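You operate a simulated robot arm through the tools that you are given. There is no shell and no other tool.

The job below is to be done with a simulated robot arm. You get a single attempt, and the scene is never put back.

Task
Cure the ringing: orange fader off, microphone beside the mixer, speaker knob to 5, fader up to 0 dB.
Fine: the feedback lamps end dark. Set down upright: teal-ring microphone.

Only the result counts: the job must be done as asked and must still hold three seconds after the hand-in. Knocking over, shifting, dropping, spilling or breaking anything else fails it.

Robot
A 7-joint arm with a two-finger parallel gripper, fixed in place. Base frame: the origin is on the floor under the middle of its stand, x ahead of it, y to its left, z up. Readings come in cm, degrees, newtons and seconds.
It reaches about 147.9 cm from its shoulder. Its first joint turns from -166.0 to 166.0 degrees. Payload 4.4 kg.
Tool frame: the origin (TCP) lies between the finger pads and is the grasp point; the fingertips stand 2.3 cm ahead of it; z points along the fingers, y is the line along which they close. The gripper opens to 9.4 cm. The fingers are 3.8 cm wide and 1 cm thick; the gripper's body (5.4 by 9.6 cm) begins 3.9 cm behind the TCP.
Orientation is that of the tool frame in the base frame, as a unit quaternion [x, y, z, w]. With the fingers straight down and closing along the base's y, the tool's x points along the base's -x, its y along +y and its z along -z.

Tools
- The arm moves only by the tool drive_tool. Its argument "increments" is a list of rows, each an object of numbers (a shift or turn left out is 0, a gripper value left out holds the last): "x", "y", "z": the shift along the tool's x, y, z in mm; "rx", "ry", "rz": the turn, a rotation vector about the tool's x, y, z in degrees; "grip": the finger opening in mm, from 0 to 94. In form: [{"x": .., "y": .., "z": .., "rx": .., "ry": .., "rz": .., "grip": ..}, ...]. A call has 1 to 20 rows; each row shifts and turns the commanded pose from where the row before left it, along the tool's axes as they then stand. Each row takes 0.2 s and may step no farther than 5 cm and 8.6 degrees from the row before; otherwise, or with a gripper value out of range, the whole call is refused. A pose out of reach is approached as far as the arm can. The call stops where the force on the tool passes 40 N (or 10 N more than at its start, if that is more) or the arm is blocked; 0.2 s more then pass. The fingers move at their own pace (about 7.2 cm/s each) and stop on an object; they squeeze with about 26 N. The grip force told is the motor's: it shows also when the fingers shut on nothing. Time passes only in rows, and 0.2 s behind the last, so rows that do not move let the fingers close. The reply holds the time, the measured pose of the TCP, the force on the tool along the base axes, the opening and the grip force, in the units named above and with some noise, with the torque about the TCP (base axes, N m) and any sound that the robot's microphone picked up.
- Cameras (640 x 400 px; columns grow to the right, rows downward): "scene" is fixed at [5.01, 50.01, 135.5]; the picture's right is [-0.06, -1.00, 0.00], its down [-0.54, 0.03, -0.84] and it looks along [0.84, -0.05, -0.54] (base axes); focal length 351 px, centre (320, 200). "wrist" rides on the gripper at [8.6, 1.6, -7.5] in the tool frame; the picture's right is [-0.18, 0.98, 0.00], its down [-0.58, -0.11, -0.81] and it looks along [-0.79, -0.15, 0.59] (tool axes); focal length 243 px, centre (320, 200). There is no depth. A picture from a camera that has moved, and an enlarged one, comes with that camera's place and axes in the base frame and with its lens.
- grab_frame(camera): a new picture of that camera. No time passes.
- enlarge(camera, box): a new picture of the part [left, top, right, bottom] of that camera's present view, enlarged. No time passes.
- job_done(): hands the job in; it is judged then, once.

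Places have to be worked out from the pictures, the camera data and where the tool is seen. Open the gripper and draw the arm clear of the work before you hand the job in, unless the task says otherwise.

The tools are called after "Request:" as name(argument=value, ...) on one line, values as JSON. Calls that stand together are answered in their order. drive_tool: Moves the arm, as the interface text tells. Its arguments: {"type":"object","properties":{"increments":{"type":"array","items":{"type":"object","properties":{"x":{"type":"number"},"y":{"type":"number"},"z":{"type":"number"},"rx":{"type":"number"},"ry":{"type":"number"},"rz":{"type":"number"},"grip":{"type":"number"}}}}},"required":["increments"]} The other tools are called the same way: grab_frame (camera) takes a picture; enlarge (camera, box) takes an enlarged picture of a part of a camera's view; job_done () hands the job in.

At the start:

```text
time_s: 0.0
position: [53.42, 39.93, 104.12]
orientation: [0.0, 1.0, 0.0, 0.0]
ft_force: [0.3, -0.4, 0.0]
moment: [0.0, 0.0, -0.02]
gripper_width: 9.38
grip_force: 0.0
```

scene: 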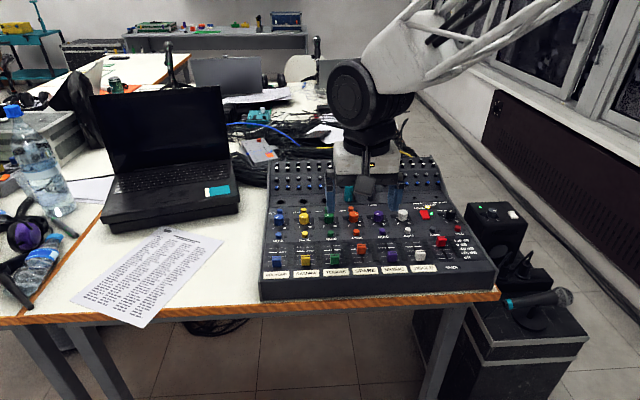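
wrist: 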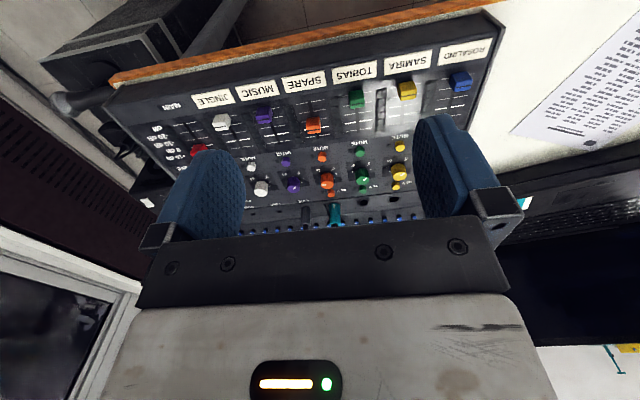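

I start by looking closer at the mixer, the speaker stack and the microphone in the scene camera.

Request:
enlarge(camera="scene", box=[250, 150, 410, 250])

Request:
enlarge(camera="scene", box=[250, 200, 410, 300])

Request:
enlarge(camera="scene", box=[380, 180, 540, 280])

Request:
enlarge(camera="scene", box=[440, 190, 600, 290])

Request:
enlarge(camera="scene", box=[440, 260, 600, 360])

Request:
enlarge(camera="wrist", box=[100, 30, 500, 280])

```text
4.00 times, centred on (330, 200) of scene
camera zoom: at [5.01, 50.01, 135.5], right [-0.06, -1.0, 0.0], down [-0.54, 0.03, -0.84], along [0.84, -0.05, -0.54], focal length 1404 px, centre (280, 200)
```

zoom: 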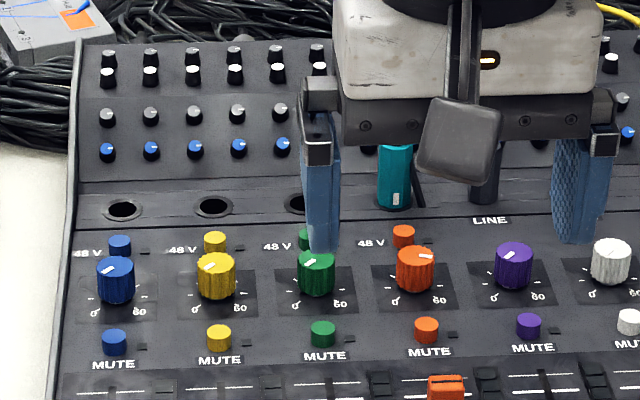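

```text
4.00 times, centred on (330, 250) of scene
camera zoom: at [5.01, 50.01, 135.5], right [-0.06, -1.0, 0.0], down [-0.54, 0.03, -0.84], along [0.84, -0.05, -0.54], focal length 1404 px, centre (280, 0)
```

zoom: 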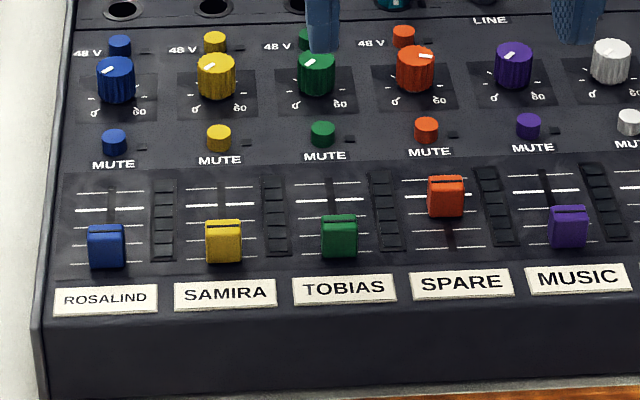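

```text
4.00 times, centred on (460, 230) of scene
camera zoom: at [5.01, 50.01, 135.5], right [-0.06, -1.0, 0.0], down [-0.54, 0.03, -0.84], along [0.84, -0.05, -0.54], focal length 1404 px, centre (-240, 80)
```

zoom: 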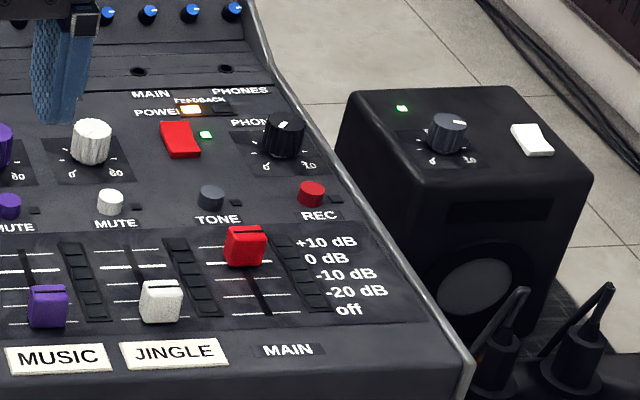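

```text
4.00 times, centred on (520, 240) of scene
camera zoom: at [5.01, 50.01, 135.5], right [-0.06, -1.0, 0.0], down [-0.54, 0.03, -0.84], along [0.84, -0.05, -0.54], focal length 1404 px, centre (-480, 40)
```

zoom: 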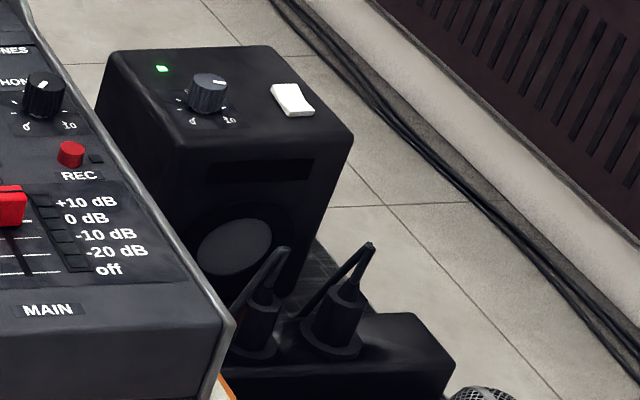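

```text
4.00 times, centred on (520, 310) of scene
camera zoom: at [5.01, 50.01, 135.5], right [-0.06, -1.0, 0.0], down [-0.54, 0.03, -0.84], along [0.84, -0.05, -0.54], focal length 1404 px, centre (-480, -240)
```

zoom: 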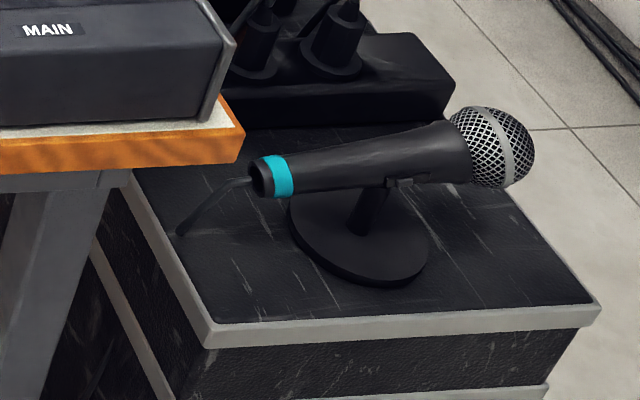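

```text
1.60 times, centred on (300, 155) of wrist
camera zoom: at [44.78, 41.55, 111.5], right [0.18, 0.98, 0.0], down [0.58, -0.11, 0.81], along [0.79, -0.15, -0.59], focal length 388 px, centre (352, 272)
```

zoom: 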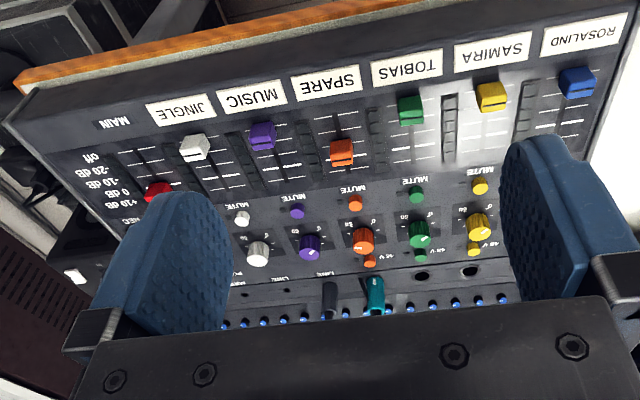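

The orange SPARE fader sits near (65, 37, 84), and the mic stands on a flight case to the right, in front of the speaker. I move the arm right and a little back, high above everything, to see those with the wrist camera.

Request:
drive_tool(increments=[{"x": 15, "y": -46}, {"x": 15, "y": -46}, {"x": 15, "y": -46}, {"x": 15, "y": -46}, {"x": 15, "y": -46}, {"x": 15, "y": -46}, {"x": 15, "y": -46}, {"x": 15, "y": -46}, {"x": 0, "y": -46}, {"x": 0, "y": 0}])

```text
time_s: 2.2
position: [41.45, -1.54, 104.13]
orientation: [0.0, 1.0, 0.0, 0.0]
ft_force: [0.4, 0.6, 0.0]
moment: [0.05, -0.01, 0.0]
gripper_width: 9.43
grip_force: 0.0
```

The arm is at (41, -1.5, 104). I take pictures from both cameras now.

Request:
grab_frame(camera="wrist")

Request:
grab_frame(camera="scene")

```text
taken
camera wrist: at [32.74, 0.08, 111.53], right [0.18, 0.98, 0.0], down [0.58, -0.11, 0.81], along [0.79, -0.15, -0.59], focal length 243 px, centre (320, 200)
```

wrist: 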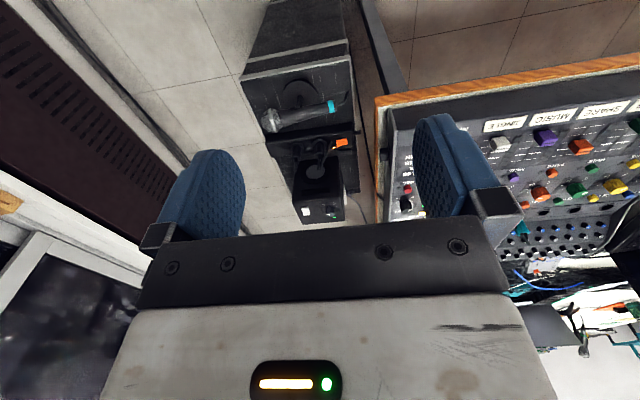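

```text
taken
```

scene: 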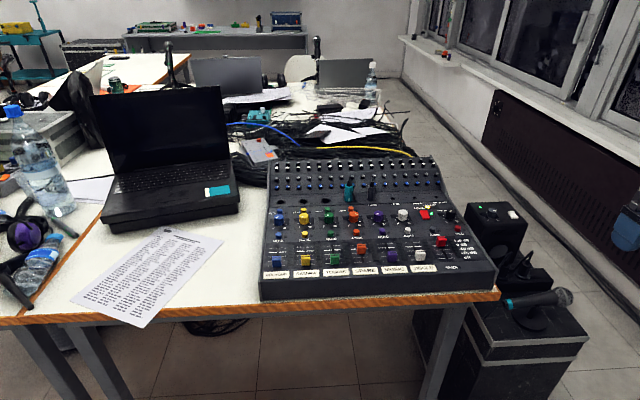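

Now I zoom in on the mic and speaker from the wrist, and on the unobstructed mixer from the scene camera.

Request:
enlarge(camera="wrist", box=[220, 60, 380, 160])

Request:
enlarge(camera="wrist", box=[260, 140, 380, 230])

Request:
enlarge(camera="scene", box=[330, 190, 410, 240])

Request:
enlarge(camera="scene", box=[325, 230, 405, 280])

Request:
enlarge(camera="scene", box=[400, 195, 480, 245])

Request:
enlarge(camera="scene", box=[465, 190, 545, 240])

```text
4.00 times, centred on (300, 110) of wrist
camera zoom: at [32.74, 0.08, 111.53], right [0.18, 0.98, 0.0], down [0.58, -0.11, 0.81], along [0.79, -0.15, -0.59], focal length 970 px, centre (400, 560)
```

zoom: 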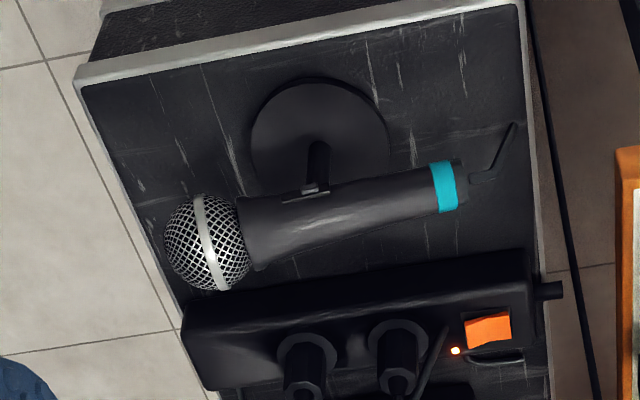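

```text
4.44 times, centred on (320, 185) of wrist
camera zoom: at [32.74, 0.08, 111.53], right [0.18, 0.98, 0.0], down [0.58, -0.11, 0.81], along [0.79, -0.15, -0.59], focal length 1078 px, centre (320, 267)
```

zoom: 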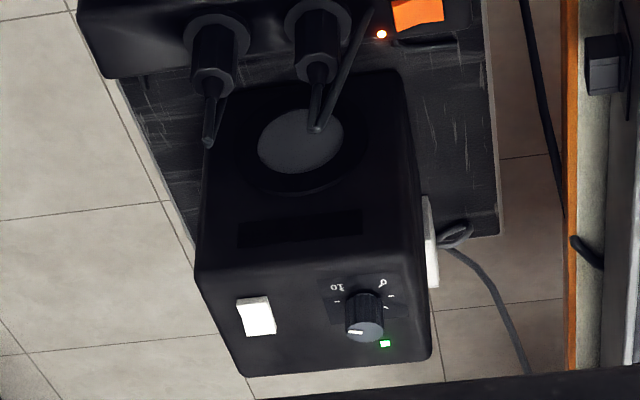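

```text
8.00 times, centred on (370, 215) of scene
camera zoom: at [5.01, 50.01, 135.5], right [-0.06, -1.0, 0.0], down [-0.54, 0.03, -0.84], along [0.84, -0.05, -0.54], focal length 2808 px, centre (-80, 80)
```

zoom: 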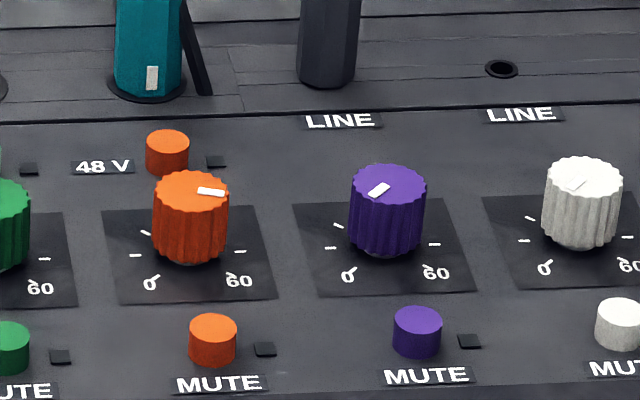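

```text
8.00 times, centred on (365, 255) of scene
camera zoom: at [5.01, 50.01, 135.5], right [-0.06, -1.0, 0.0], down [-0.54, 0.03, -0.84], along [0.84, -0.05, -0.54], focal length 2808 px, centre (-40, -240)
```

zoom: 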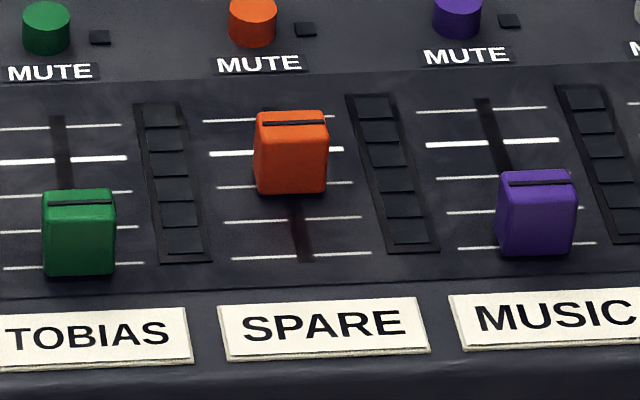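

```text
8.00 times, centred on (440, 220) of scene
camera zoom: at [5.01, 50.01, 135.5], right [-0.06, -1.0, 0.0], down [-0.54, 0.03, -0.84], along [0.84, -0.05, -0.54], focal length 2808 px, centre (-640, 40)
```

zoom: 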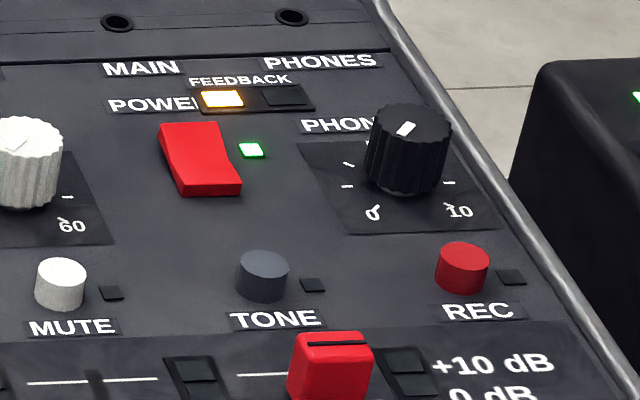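

```text
8.00 times, centred on (505, 215) of scene
camera zoom: at [5.01, 50.01, 135.5], right [-0.06, -1.0, 0.0], down [-0.54, 0.03, -0.84], along [0.84, -0.05, -0.54], focal length 2808 px, centre (-1160, 80)
```

zoom: 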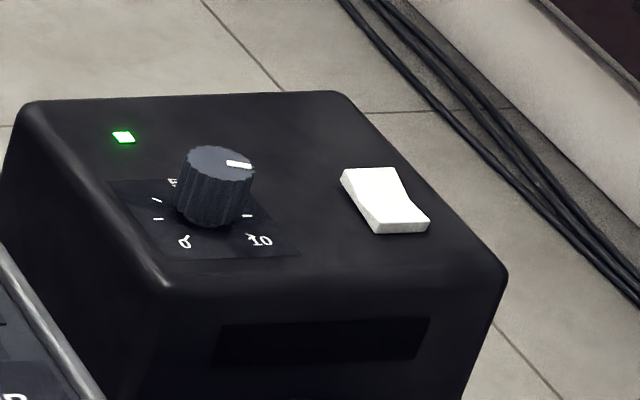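

The FEEDBACK lamp is lit amber; the mic is a handheld in a disk-foot stand with a short tail, and the speaker knob points at about 8 with 5 at the far side. I now go above the SPARE fader for a close look.

Request:
drive_tool(increments=[{"x": -16.5, "y": 38.5}, {"x": -16.5, "y": 38.5}, {"x": -16.5, "y": 38.5}, {"x": -16.5, "y": 38.5}, {"x": -16.5, "y": 38.5}, {"x": -16.5, "y": 38.5, "z": 10}, {"x": -16.5, "y": 38.5, "z": 20}, {"x": -16.5, "y": 38.5, "z": 20}, {"x": -16.5, "y": 38.5, "z": 20}, {"x": -16.5, "y": 38.5, "z": 11}, {}])

Request:
grab_frame(camera="wrist")

Request:
enlarge(camera="wrist", box=[200, 20, 440, 170])

```text
time_s: 4.6
position: [58.0, 36.98, 95.92]
orientation: [0.0, 1.0, 0.0, 0.001]
ft_force: [0.2, -0.4, -0.7]
moment: [-0.02, 0.0, 0.04]
gripper_width: 9.37
grip_force: 0.2
```

```text
taken
camera wrist: at [49.32, 38.59, 103.32], right [0.18, 0.98, 0.0], down [0.58, -0.11, 0.81], along [0.79, -0.15, -0.59], focal length 243 px, centre (320, 200)
```

wrist: 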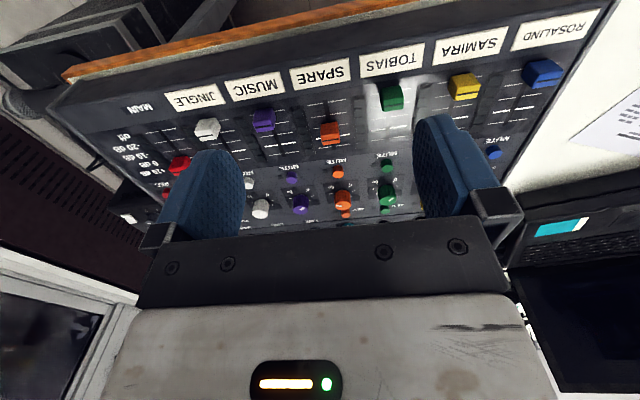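

```text
2.67 times, centred on (320, 95) of wrist
camera zoom: at [49.32, 38.59, 103.32], right [0.18, 0.98, 0.0], down [0.58, -0.11, 0.81], along [0.79, -0.15, -0.59], focal length 647 px, centre (320, 480)
```

zoom: 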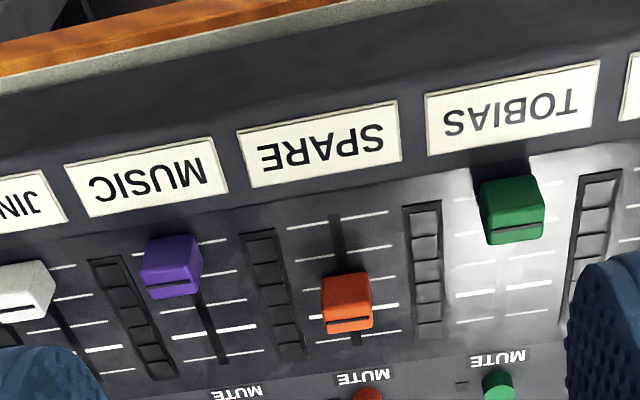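

Triangulating: SPARE cap top line is about (64.7, 36.8, 84.8), at the −10 dB mark; the off mark is about x=62.8 and 0 dB about x=66.3, with the panel rising ~11° toward +x. I move directly above the cap with the gripper part open and look again.

Request:
drive_tool(increments=[{"x": -23, "y": -0.6, "z": 0, "grip": 45}, {"x": -23, "y": -0.6, "z": 10}, {"x": -22, "y": -0.6, "z": 20}, {"z": 20}, {}])

Request:
grab_frame(camera="wrist")

Request:
enlarge(camera="wrist", box=[240, 60, 400, 160])

Request:
enlarge(camera="scene", box=[325, 200, 405, 250])

```text
time_s: 5.8
position: [64.79, 36.7, 90.99]
orientation: [0.0, 1.0, 0.0, 0.0]
ft_force: [-0.2, -1.2, -0.2]
moment: [-0.01, 0.01, 0.01]
gripper_width: 4.49
grip_force: 0.1
```

```text
taken
camera wrist: at [56.05, 38.34, 98.33], right [0.18, 0.98, 0.0], down [0.58, -0.11, 0.81], along [0.79, -0.15, -0.59], focal length 243 px, centre (320, 200)
```

wrist: 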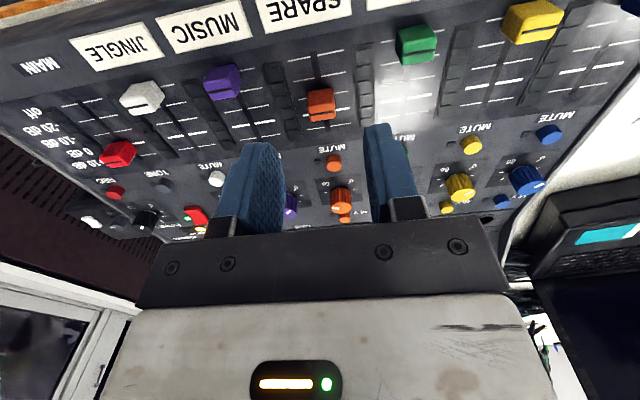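

```text
4.00 times, centred on (320, 110) of wrist
camera zoom: at [56.05, 38.34, 98.33], right [0.18, 0.98, 0.0], down [0.58, -0.11, 0.81], along [0.79, -0.15, -0.59], focal length 970 px, centre (320, 560)
```

zoom: 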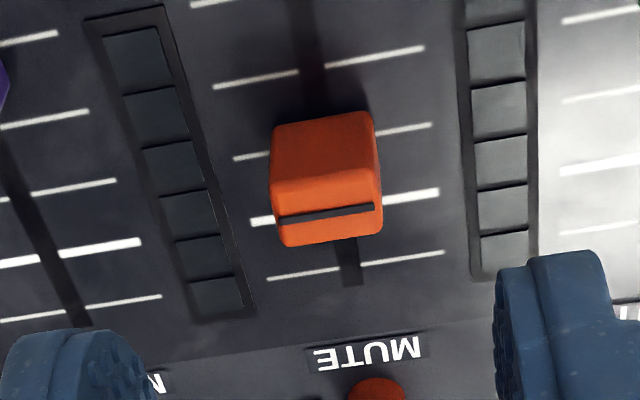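

```text
8.00 times, centred on (365, 225) of scene
camera zoom: at [5.01, 50.01, 135.5], right [-0.06, -1.0, 0.0], down [-0.54, 0.03, -0.84], along [0.84, -0.05, -0.54], focal length 2808 px, centre (-40, 0)
```

zoom: 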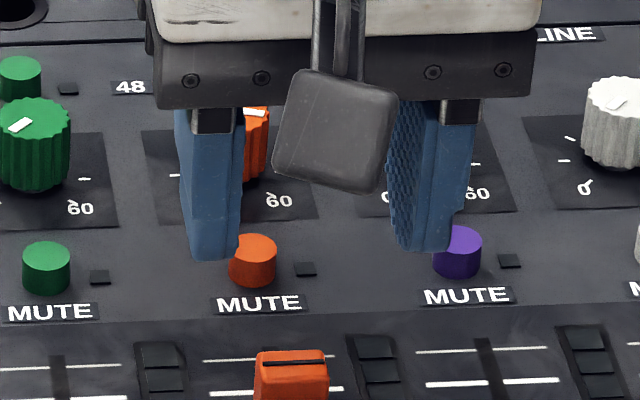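

Cap is centered laterally (line at column ~320). I descend partway, keeping the fingers straddling the cap, and recheck the height.

Request:
drive_tool(increments=[{"x": -4, "y": 0.5, "z": 15, "grip": 45}, {"z": 15}, {"z": 13}, {}])

Request:
enlarge(camera="wrist", box=[220, 80, 420, 205])

Request:
enlarge(camera="scene", box=[325, 220, 405, 270])

```text
time_s: 6.8
position: [65.1, 36.9, 86.71]
orientation: [0.0, 1.0, -0.001, 0.0]
ft_force: [-0.3, -0.1, 0.1]
moment: [0.0, -0.02, 0.0]
gripper_width: 4.48
grip_force: 0.0
```

```text
3.20 times, centred on (320, 142) of wrist
camera zoom: at [56.43, 38.52, 94.08], right [0.18, 0.98, 0.0], down [0.58, -0.11, 0.81], along [0.79, -0.15, -0.59], focal length 776 px, centre (320, 384)
```

zoom: 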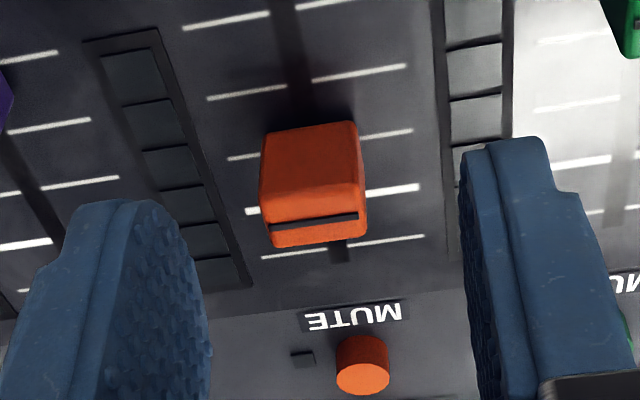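

```text
8.00 times, centred on (365, 245) of scene
camera zoom: at [5.01, 50.01, 135.5], right [-0.06, -1.0, 0.0], down [-0.54, 0.03, -0.84], along [0.84, -0.05, -0.54], focal length 2808 px, centre (-40, -160)
```

zoom: 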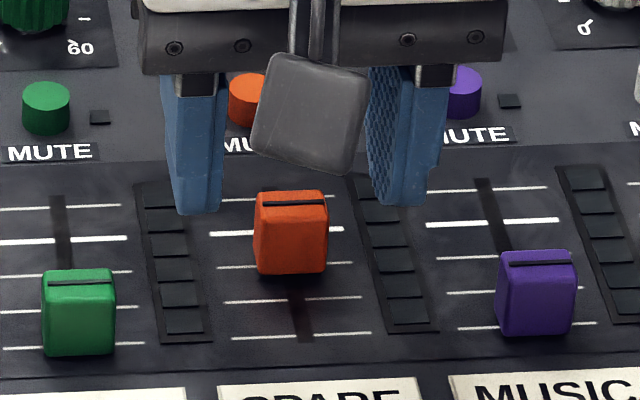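

Cap top is about z=84.7 and the panel about 82.1 here, so fingertips at ~83.3 suit. I lower 11 mm, shift 0.8 mm, and close on the cap.

Request:
drive_tool(increments=[{"x": 2, "y": -0.8, "z": 6, "grip": 45}, {"z": 5}, {}, {"grip": 10}, {}, {}, {}])

Request:
enlarge(camera="wrist", box=[220, 80, 420, 205])

Request:
enlarge(camera="scene", box=[325, 230, 405, 280])

```text
time_s: 8.4
position: [65.02, 36.89, 85.49]
orientation: [0.0, 1.0, 0.0, 0.0]
ft_force: [-0.5, -0.6, 0.3]
moment: [0.01, -0.01, -0.01]
gripper_width: 0.99
grip_force: 0.0
```

```text
3.20 times, centred on (320, 142) of wrist
camera zoom: at [56.25, 38.45, 93.0], right [0.18, 0.98, 0.0], down [0.58, -0.11, 0.81], along [0.79, -0.15, -0.59], focal length 776 px, centre (320, 384)
```

zoom: 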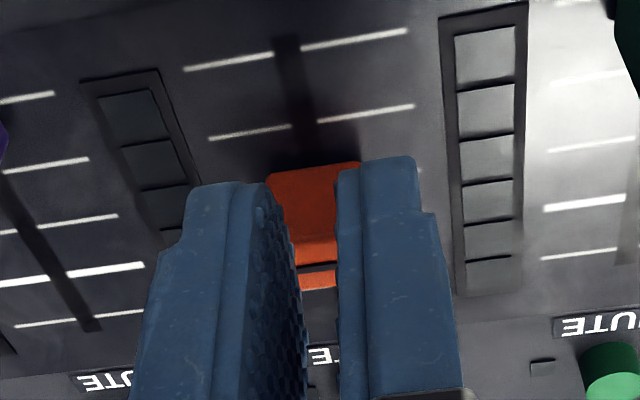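

```text
8.00 times, centred on (365, 255) of scene
camera zoom: at [5.01, 50.01, 135.5], right [-0.06, -1.0, 0.0], down [-0.54, 0.03, -0.84], along [0.84, -0.05, -0.54], focal length 2808 px, centre (-40, -240)
```

zoom: 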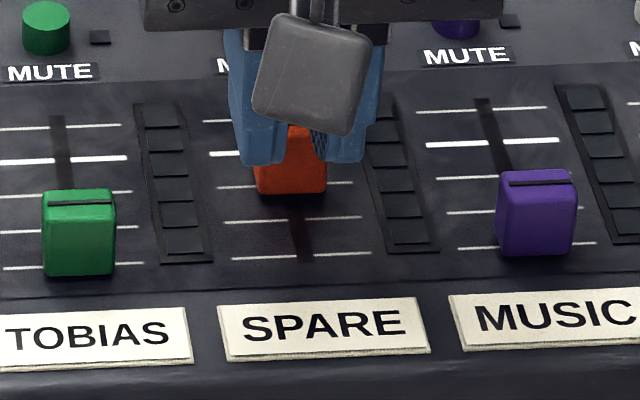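

The fingers closed to 1 cm with no contact, so the cap is lower than I thought; re-solving with wrist views alone gives cap top about (66.2, 36.8, 82.9), panel ~80.4, 0 dB mark x≈68, off x≈64. I open, shift 1 cm forward and look again before lowering.

Request:
drive_tool(increments=[{"z": -5, "grip": 45}, {"x": -10}, {}, {}])

Request:
enlarge(camera="wrist", box=[220, 80, 420, 205])

Request:
enlarge(camera="scene", box=[325, 220, 405, 270])

```text
time_s: 9.4
position: [66.02, 36.82, 86.14]
orientation: [0.0, 1.0, 0.0, 0.0]
ft_force: [-0.1, 0.4, 0.0]
moment: [0.03, 0.03, -0.04]
gripper_width: 4.49
grip_force: 0.1
```

```text
3.20 times, centred on (320, 142) of wrist
camera zoom: at [57.26, 38.46, 93.53], right [0.18, 0.98, 0.0], down [0.58, -0.11, 0.81], along [0.79, -0.15, -0.59], focal length 776 px, centre (320, 384)
```

zoom: 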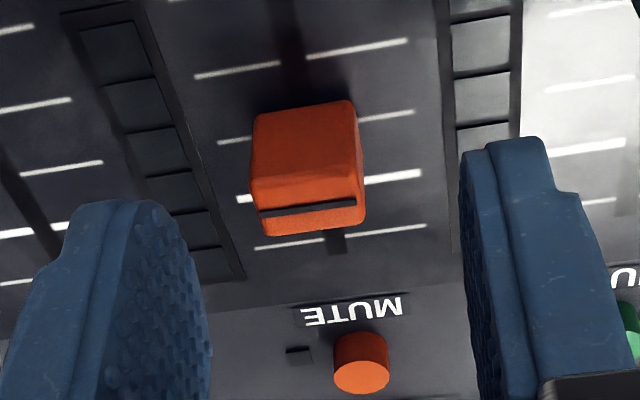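

```text
8.00 times, centred on (365, 245) of scene
camera zoom: at [5.01, 50.01, 135.5], right [-0.06, -1.0, 0.0], down [-0.54, 0.03, -0.84], along [0.84, -0.05, -0.54], focal length 2808 px, centre (-40, -160)
```

zoom: 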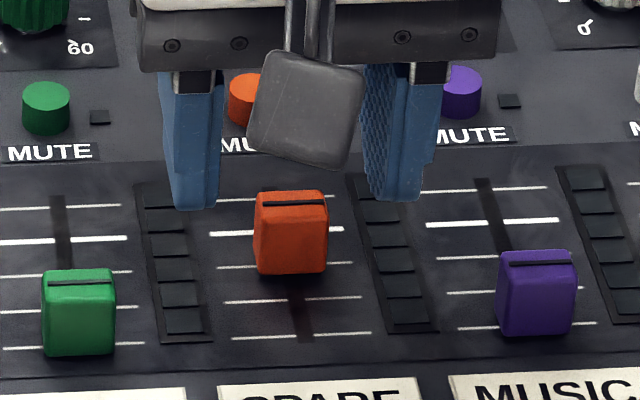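

All five wrist views agree on the cap at about (66.5, 36.55, 82.6). I shift 4 mm forward and 2.7 mm right, descend to put tips at ~82, and look before closing.

Request:
drive_tool(increments=[{"x": -4, "y": -2.7}, {"z": 10}, {"z": 8}, {}])

Request:
enlarge(camera="wrist", box=[220, 80, 420, 205])

Request:
enlarge(camera="scene", box=[325, 220, 405, 270])

```text
time_s: 10.4
position: [66.39, 36.52, 84.34]
orientation: [0.0, 1.0, 0.0, 0.0]
ft_force: [0.0, -0.2, -0.1]
moment: [0.01, -0.01, -0.02]
gripper_width: 4.52
grip_force: 0.0
```

```text
3.20 times, centred on (320, 142) of wrist
camera zoom: at [57.64, 38.19, 91.72], right [0.18, 0.98, 0.0], down [0.58, -0.11, 0.81], along [0.79, -0.15, -0.59], focal length 776 px, centre (320, 384)
```

zoom: 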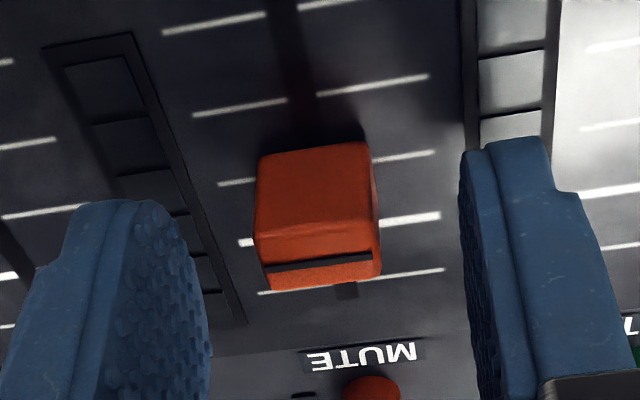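

```text
8.00 times, centred on (365, 245) of scene
camera zoom: at [5.01, 50.01, 135.5], right [-0.06, -1.0, 0.0], down [-0.54, 0.03, -0.84], along [0.84, -0.05, -0.54], focal length 2808 px, centre (-40, -160)
```

zoom: 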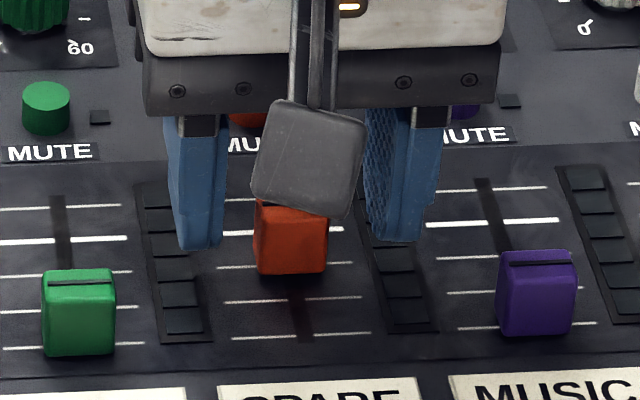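

The cap is centered between fingers (line column ~317). I lower 7 mm more (tips ~81.3, panel ~80) and close on the cap.

Request:
drive_tool(increments=[{"z": 7}, {}, {"grip": 15}, {}, {}, {}])

Request:
enlarge(camera="wrist", box=[220, 80, 420, 205])

Request:
enlarge(camera="scene", box=[325, 230, 405, 280])

```text
time_s: 11.8
position: [66.47, 36.39, 83.64]
orientation: [0.0, 1.0, 0.0, 0.0]
ft_force: [0.7, -30.7, 5.1]
moment: [-0.52, -0.07, -0.06]
gripper_width: 1.88
grip_force: 45.1
```

```text
3.20 times, centred on (320, 142) of wrist
camera zoom: at [57.67, 38.13, 91.04], right [0.19, 0.98, 0.0], down [0.58, -0.11, 0.81], along [0.79, -0.15, -0.59], focal length 776 px, centre (320, 384)
```

zoom: 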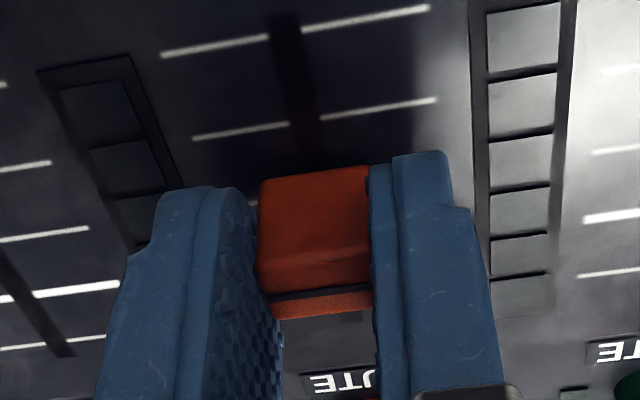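

```text
8.00 times, centred on (365, 255) of scene
camera zoom: at [5.01, 50.01, 135.5], right [-0.06, -1.0, 0.0], down [-0.54, 0.03, -0.84], along [0.84, -0.05, -0.54], focal length 2808 px, centre (-40, -240)
```

zoom: 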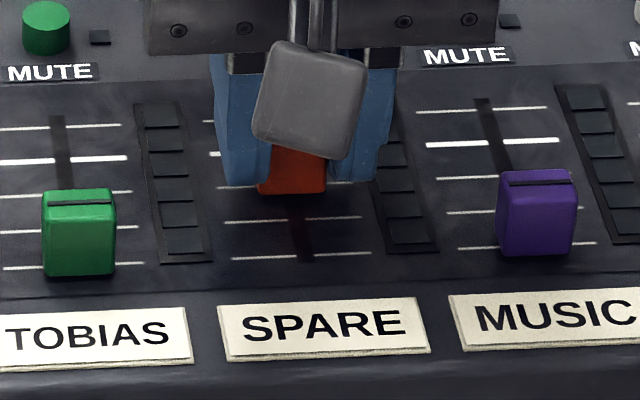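

Gripped at 1.88 cm, but a −31 N side load means the cap is slightly more to −y. I shift the command in −y in small steps to relieve it.

Request:
drive_tool(increments=[{"y": -0.7}, {"y": -0.5}, {}])

```text
time_s: 12.6
position: [66.35, 36.43, 83.63]
orientation: [-0.001, 1.0, 0.001, 0.001]
ft_force: [-1.4, -5.6, 1.7]
moment: [-0.08, 0.03, 0.02]
gripper_width: 1.83
grip_force: 44.6
```

Side load is nearly gone. Now I pull the fader back toward off, following the panel's slope slightly downward.

Request:
drive_tool(increments=[{"x": 4, "z": 0.4}, {"x": 4, "z": 0.4}, {"x": 4, "z": 0.4}, {"x": 4, "z": 0.4}, {"x": 4, "z": 0.4}, {"x": 3, "z": 0.3}, {}])

Request:
enlarge(camera="scene", box=[325, 230, 405, 280])

Request:
enlarge(camera="wrist", box=[220, 80, 420, 205])

```text
time_s: 14.3
position: [64.07, 36.39, 83.44]
orientation: [0.0, 1.0, 0.001, 0.001]
ft_force: [0.5, 6.4, -0.7]
moment: [0.05, 0.12, 0.01]
gripper_width: 1.86
grip_force: 45.4
stopped in row 7: the force on the tool passed its limit at 41 N (the readings are from after the stop); the commanded pose is now the measured one
```

```text
8.00 times, centred on (365, 255) of scene
camera zoom: at [5.01, 50.01, 135.5], right [-0.06, -1.0, 0.0], down [-0.54, 0.03, -0.84], along [0.84, -0.05, -0.54], focal length 2808 px, centre (-40, -240)
```

zoom: 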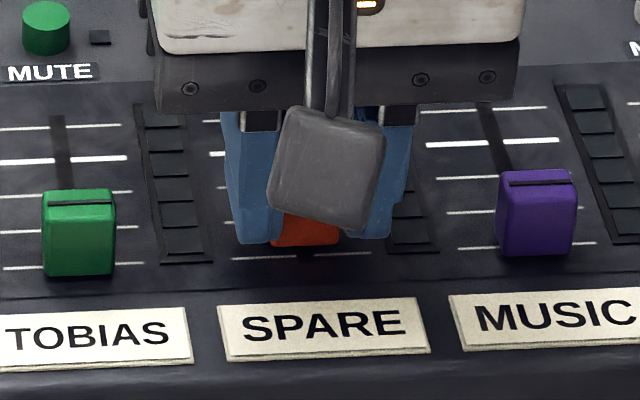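

```text
3.20 times, centred on (320, 142) of wrist
camera zoom: at [55.44, 38.09, 90.85], right [0.18, 0.98, 0.0], down [0.58, -0.11, 0.81], along [0.79, -0.15, -0.59], focal length 776 px, centre (320, 384)
```

zoom: 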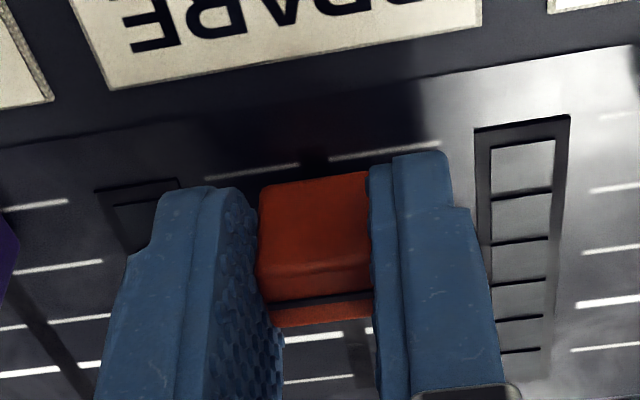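

The cap has moved about 1.6 marks and needs ~7 mm more; the stop came without a lasting load. I continue in small steps and watch the force.

Request:
drive_tool(increments=[{"x": 1.5, "z": 0.1}, {"x": 1.5, "z": 0.1}, {}])

```text
time_s: 15.1
position: [63.86, 36.42, 83.51]
orientation: [0.001, 1.0, 0.001, 0.001]
ft_force: [1.9, -0.1, 3.5]
moment: [-0.03, -0.16, 0.03]
gripper_width: 1.9
grip_force: 45.3
```

Force is small, so I keep pulling in small steps.

Request:
drive_tool(increments=[{"x": 1.5, "z": 0.1}, {"x": 1.5, "z": 0.1}, {"x": 1, "z": 0.1}, {}])

Request:
enlarge(camera="scene", box=[325, 230, 405, 280])

```text
time_s: 16.1
position: [63.56, 36.33, 83.38]
orientation: [0.0, 1.0, 0.001, 0.001]
ft_force: [0.1, 0.9, 9.3]
moment: [0.01, -0.02, -0.03]
gripper_width: 1.83
grip_force: 44.8
```

```text
8.00 times, centred on (365, 255) of scene
camera zoom: at [5.01, 50.01, 135.5], right [-0.06, -1.0, 0.0], down [-0.54, 0.03, -0.84], along [0.84, -0.05, -0.54], focal length 2808 px, centre (-40, -240)
```

zoom: 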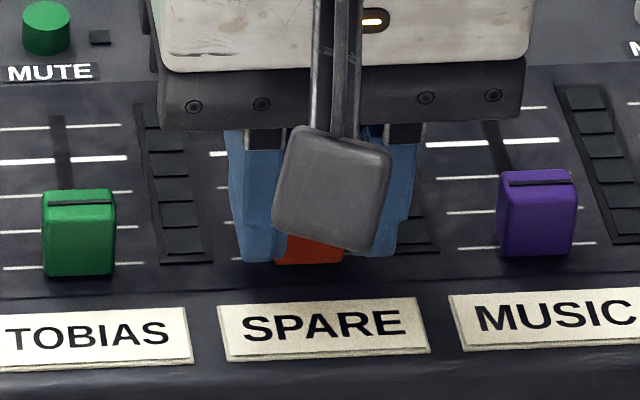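

Cap's lower edge is at row 266, matching the off position of its neighbours. I nudge 2 mm more to be firmly on the off stop.

Request:
drive_tool(increments=[{"x": 1}, {"x": 1}, {}])

```text
time_s: 16.9
position: [63.22, 36.47, 83.48]
orientation: [0.001, 1.0, 0.001, 0.002]
ft_force: [9.3, -0.4, 14.8]
moment: [-0.04, -0.37, -0.04]
gripper_width: 1.87
grip_force: 44.7
```

Resistance in x now shows the stop is reached. I open the fingers, lift straight up, and check.

Request:
drive_tool(increments=[{"grip": 45}, {}, {}, {"z": -15}, {"z": -40}, {"z": -40}, {"z": -40}, {}])

Request:
enlarge(camera="scene", box=[325, 230, 405, 280])

Request:
enlarge(camera="scene", box=[400, 195, 480, 245])

```text
time_s: 18.7
position: [63.19, 36.54, 96.92]
orientation: [-0.001, 1.0, 0.001, 0.001]
ft_force: [1.2, 0.1, -0.4]
moment: [0.0, 0.01, 0.02]
gripper_width: 4.53
grip_force: 0.0
```

```text
8.00 times, centred on (365, 255) of scene
camera zoom: at [5.01, 50.01, 135.5], right [-0.06, -1.0, 0.0], down [-0.54, 0.03, -0.84], along [0.84, -0.05, -0.54], focal length 2808 px, centre (-40, -240)
```

zoom: 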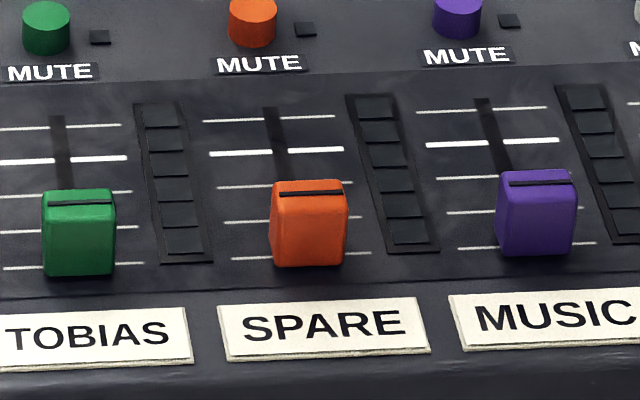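

```text
8.00 times, centred on (440, 220) of scene
camera zoom: at [5.01, 50.01, 135.5], right [-0.06, -1.0, 0.0], down [-0.54, 0.03, -0.84], along [0.84, -0.05, -0.54], focal length 2808 px, centre (-640, 40)
```

zoom: 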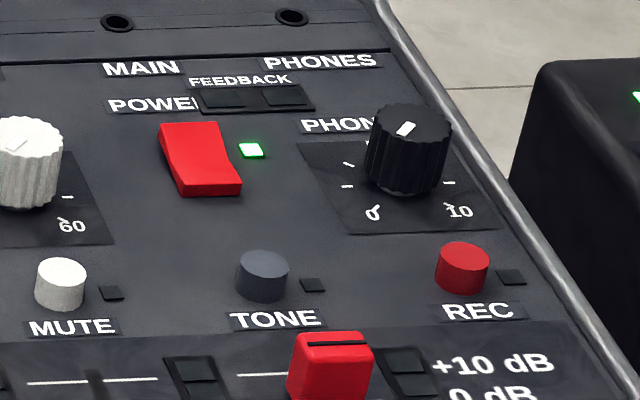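

The SPARE fader is at off and both FEEDBACK lamps are dark. Triangulating the mic: head ≈(64.5,-17,64.4), ring ≈(64.7,-3.3,62.3), disk foot ≈(64.2,-10.7,55.5). Before fetching it, I look at the free table area left of the mixer.

Request:
drive_tool(increments=[{"x": 15, "z": -40, "grip": 94}, {"x": 15, "y": 20, "z": -40}, {"x": 15, "y": 47}, {"x": 15, "y": 47}, {"x": 15, "y": 47}, {"x": 15, "y": 47}, {"x": 10, "y": 47}, {}])

Request:
grab_frame(camera="wrist")

Request:
enlarge(camera="scene", box=[130, 210, 290, 310])

```text
time_s: 20.5
position: [53.08, 62.05, 105.02]
orientation: [0.001, 1.0, 0.001, 0.002]
ft_force: [0.5, -0.6, 0.1]
moment: [0.02, -0.02, 0.01]
gripper_width: 9.43
grip_force: 0.1
```

```text
taken
camera wrist: at [44.42, 63.61, 112.43], right [0.18, 0.98, 0.0], down [0.58, -0.11, 0.81], along [0.79, -0.15, -0.59], focal length 243 px, centre (320, 200)
```

wrist: 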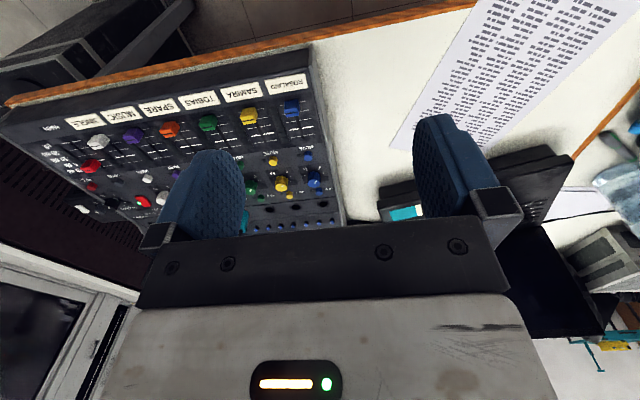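

```text
4.00 times, centred on (210, 260) of scene
camera zoom: at [5.01, 50.01, 135.5], right [-0.06, -1.0, 0.0], down [-0.54, 0.03, -0.84], along [0.84, -0.05, -0.54], focal length 1404 px, centre (760, -40)
```

zoom: 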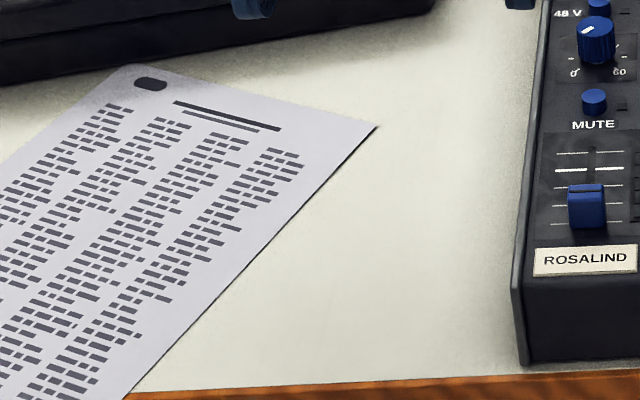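

Free table patch between paper edge and mixer is about y 60–77 at x≈66, table z≈74–75. Now I travel back high to look at the mic closely.

Request:
drive_tool(increments=[{"y": -48}, {"y": -48}, {"y": -48}, {"y": -48}, {"y": -48}, {"y": -48}, {"y": -48}, {"y": -48}, {"y": -48}, {"y": -48}, {"y": -48}, {"y": -48}, {"y": -48}, {"y": -48}, {"y": -48}, {"z": 45}, {"z": 45}, {"z": 45}, {"z": 45}, {}])

Request:
grab_frame(camera="wrist")

Request:
enlarge(camera="wrist", box=[200, 40, 440, 190])

```text
time_s: 24.7
position: [53.14, -10.08, 86.8]
orientation: [0.0, 1.0, 0.002, 0.001]
ft_force: [-0.1, 0.8, -0.2]
moment: [-0.04, 0.0, 0.01]
gripper_width: 9.4
grip_force: 0.0
```

```text
taken
camera wrist: at [44.47, -8.4, 94.18], right [0.18, 0.98, 0.0], down [0.58, -0.11, 0.81], along [0.79, -0.15, -0.59], focal length 243 px, centre (320, 200)
```

wrist: 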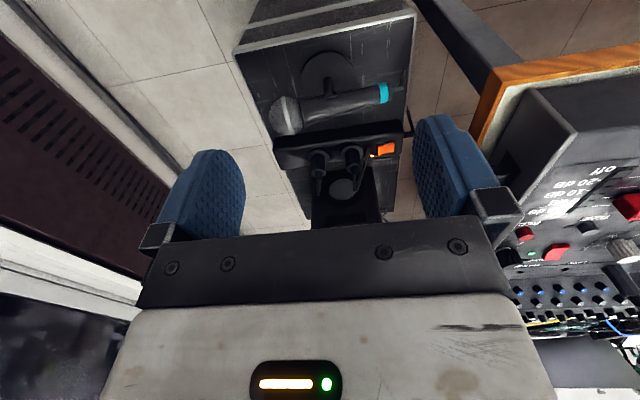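

```text
2.67 times, centred on (320, 115) of wrist
camera zoom: at [44.47, -8.4, 94.18], right [0.18, 0.98, 0.0], down [0.58, -0.11, 0.81], along [0.79, -0.15, -0.59], focal length 647 px, centre (320, 427)
```

zoom: 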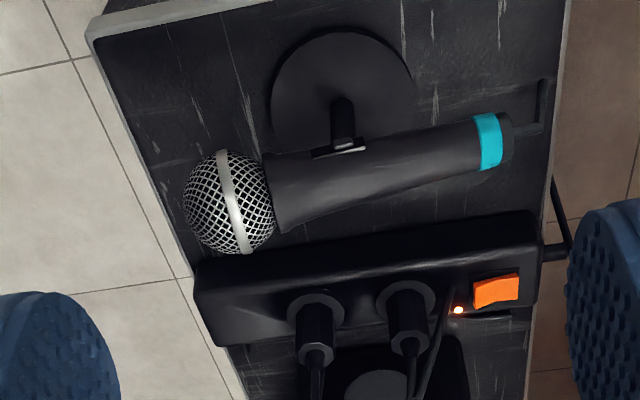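

Wrist-view triangulation gives the disk foot center at (64.3,-10.75,54.6), handle axis along y at z≈63.5. I zoom on the clip area to choose where to grip.

Request:
enlarge(camera="wrist", box=[280, 70, 400, 145])

Request:
enlarge(camera="scene", box=[495, 275, 585, 331])

```text
5.33 times, centred on (340, 108) of wrist
camera zoom: at [44.47, -8.4, 94.18], right [0.18, 0.98, 0.0], down [0.58, -0.11, 0.81], along [0.79, -0.15, -0.59], focal length 1294 px, centre (213, 693)
```

zoom: 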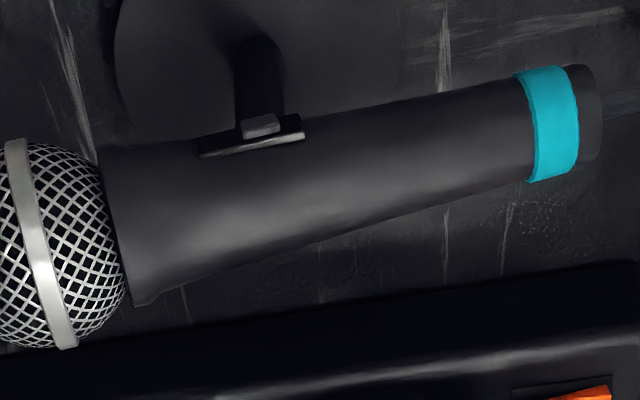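

```text
7.11 times, centred on (540, 303) of scene
camera zoom: at [5.01, 50.01, 135.5], right [-0.06, -1.0, 0.0], down [-0.54, 0.03, -0.84], along [0.84, -0.05, -0.54], focal length 2496 px, centre (-1244, -532)
```

zoom: 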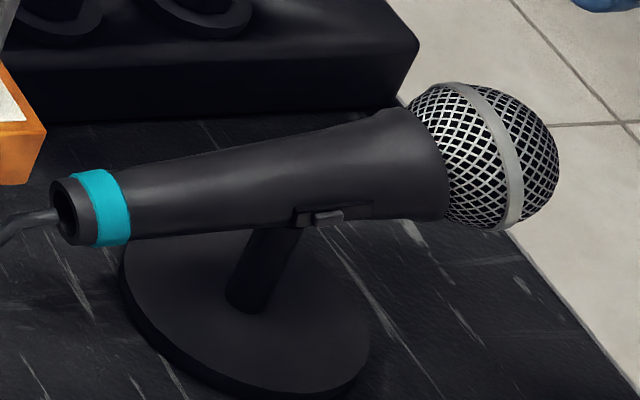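

The switch plate occupies y≈−12.2…−9.4 on the near side of the handle, so I'll grip at y≈−7.6 between it and the ring, fingers closing along x. I rotate the tool +90° about vertical here, at safe height.

Request:
drive_tool(increments=[{"rz": -7.5}, {"rz": -7.5}, {"rz": -7.5}, {"rz": -7.5}, {"rz": -7.5}, {"rz": -7.5}, {"rz": -7.5}, {"rz": -7.5}, {"rz": -7.5}, {"rz": -7.5}, {"rz": -7.5}, {"rz": -7.5}, {}])

```text
time_s: 27.5
position: [53.25, -9.93, 86.78]
orientation: [-0.707, 0.708, 0.001, 0.001]
ft_force: [-0.8, 0.1, 0.0]
moment: [-0.02, -0.03, 0.01]
gripper_width: 9.41
grip_force: 0.0
```

Rotation done cleanly. I move above the handle at (64.2, −7.6) and lower to z≈76, then look.

Request:
drive_tool(increments=[{"y": -37, "x": -8, "grip": 70}, {"y": -37, "x": -8}, {"y": -35.5, "x": -7}, {"z": 40}, {"z": 40}, {"z": 28}, {}])

Request:
grab_frame(camera="wrist")

Request:
enlarge(camera="scene", box=[440, 230, 600, 330])

```text
time_s: 29.1
position: [64.28, -7.7, 75.92]
orientation: [0.707, -0.707, 0.0, -0.001]
ft_force: [-1.4, -0.2, 0.3]
moment: [0.01, 0.04, -0.01]
gripper_width: 7.0
grip_force: 0.0
```

```text
taken
camera wrist: at [62.5, -16.38, 83.4], right [-0.98, 0.18, 0.0], down [0.11, 0.58, 0.81], along [0.15, 0.79, -0.59], focal length 243 px, centre (320, 200)
```

wrist: 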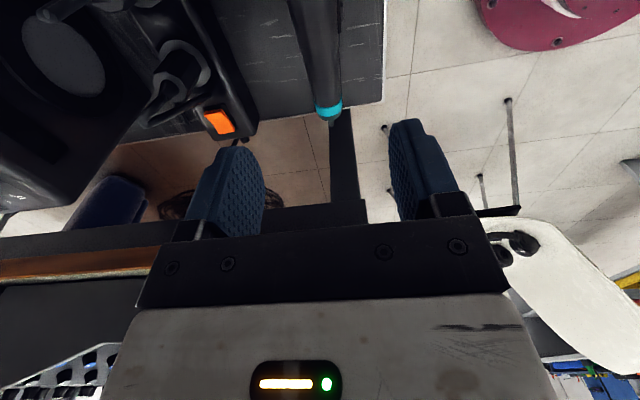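

```text
4.00 times, centred on (520, 280) of scene
camera zoom: at [5.01, 50.01, 135.5], right [-0.06, -1.0, 0.0], down [-0.54, 0.03, -0.84], along [0.84, -0.05, -0.54], focal length 1404 px, centre (-480, -120)
```

zoom: 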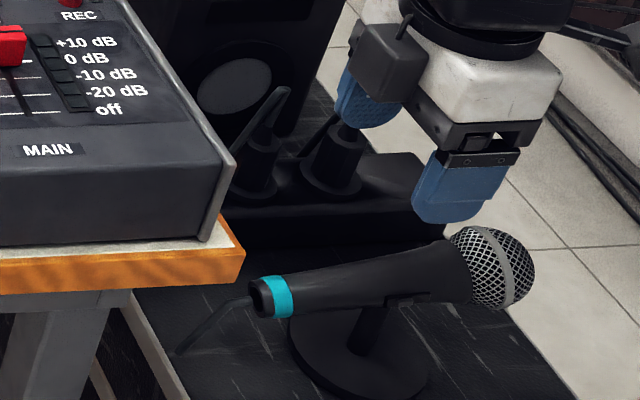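

The handle lies in the wrist view's middle column between the fingers. I zoom in to check the lateral centering.

Request:
enlarge(camera="wrist", box=[220, 0, 420, 125])

```text
3.20 times, centred on (320, 62) of wrist
camera zoom: at [62.5, -16.38, 83.4], right [-0.98, 0.18, 0.0], down [0.11, 0.58, 0.81], along [0.15, 0.79, -0.59], focal length 776 px, centre (320, 640)
```

zoom: 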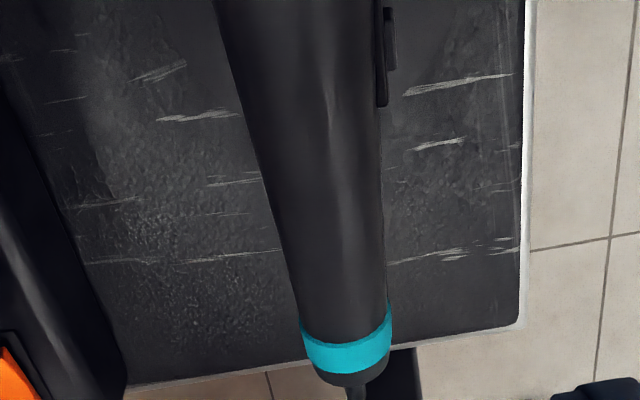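

Handle center at y=−7.6 is about x≈64.1. I shift 1.5 mm and descend in steps to z≈64.5, then check.

Request:
drive_tool(increments=[{"y": 1.5, "z": 30}, {"z": 30}, {"z": 25}, {"z": 20}, {"z": 9}, {}])

Request:
enlarge(camera="scene", box=[460, 240, 600, 330])

Request:
grab_frame(camera="wrist")

```text
time_s: 30.5
position: [64.04, -7.75, 64.68]
orientation: [0.707, -0.707, 0.0, -0.001]
ft_force: [-0.8, 0.5, 0.1]
moment: [0.02, 0.03, -0.02]
gripper_width: 7.02
grip_force: 0.0
```

```text
4.44 times, centred on (530, 285) of scene
camera zoom: at [5.01, 50.01, 135.5], right [-0.06, -1.0, 0.0], down [-0.54, 0.03, -0.84], along [0.84, -0.05, -0.54], focal length 1560 px, centre (-613, -178)
```

zoom: 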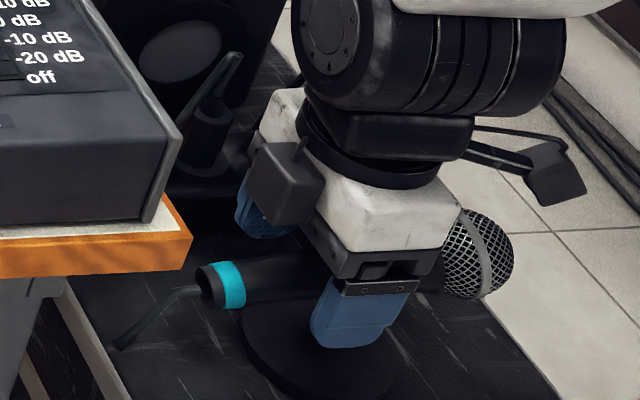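

```text
taken
camera wrist: at [62.32, -16.39, 72.03], right [-0.98, 0.18, 0.0], down [0.11, 0.58, 0.81], along [0.15, 0.79, -0.59], focal length 243 px, centre (320, 200)
```

wrist: 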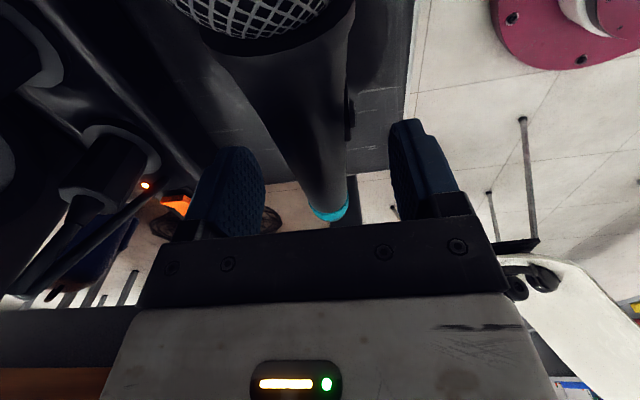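

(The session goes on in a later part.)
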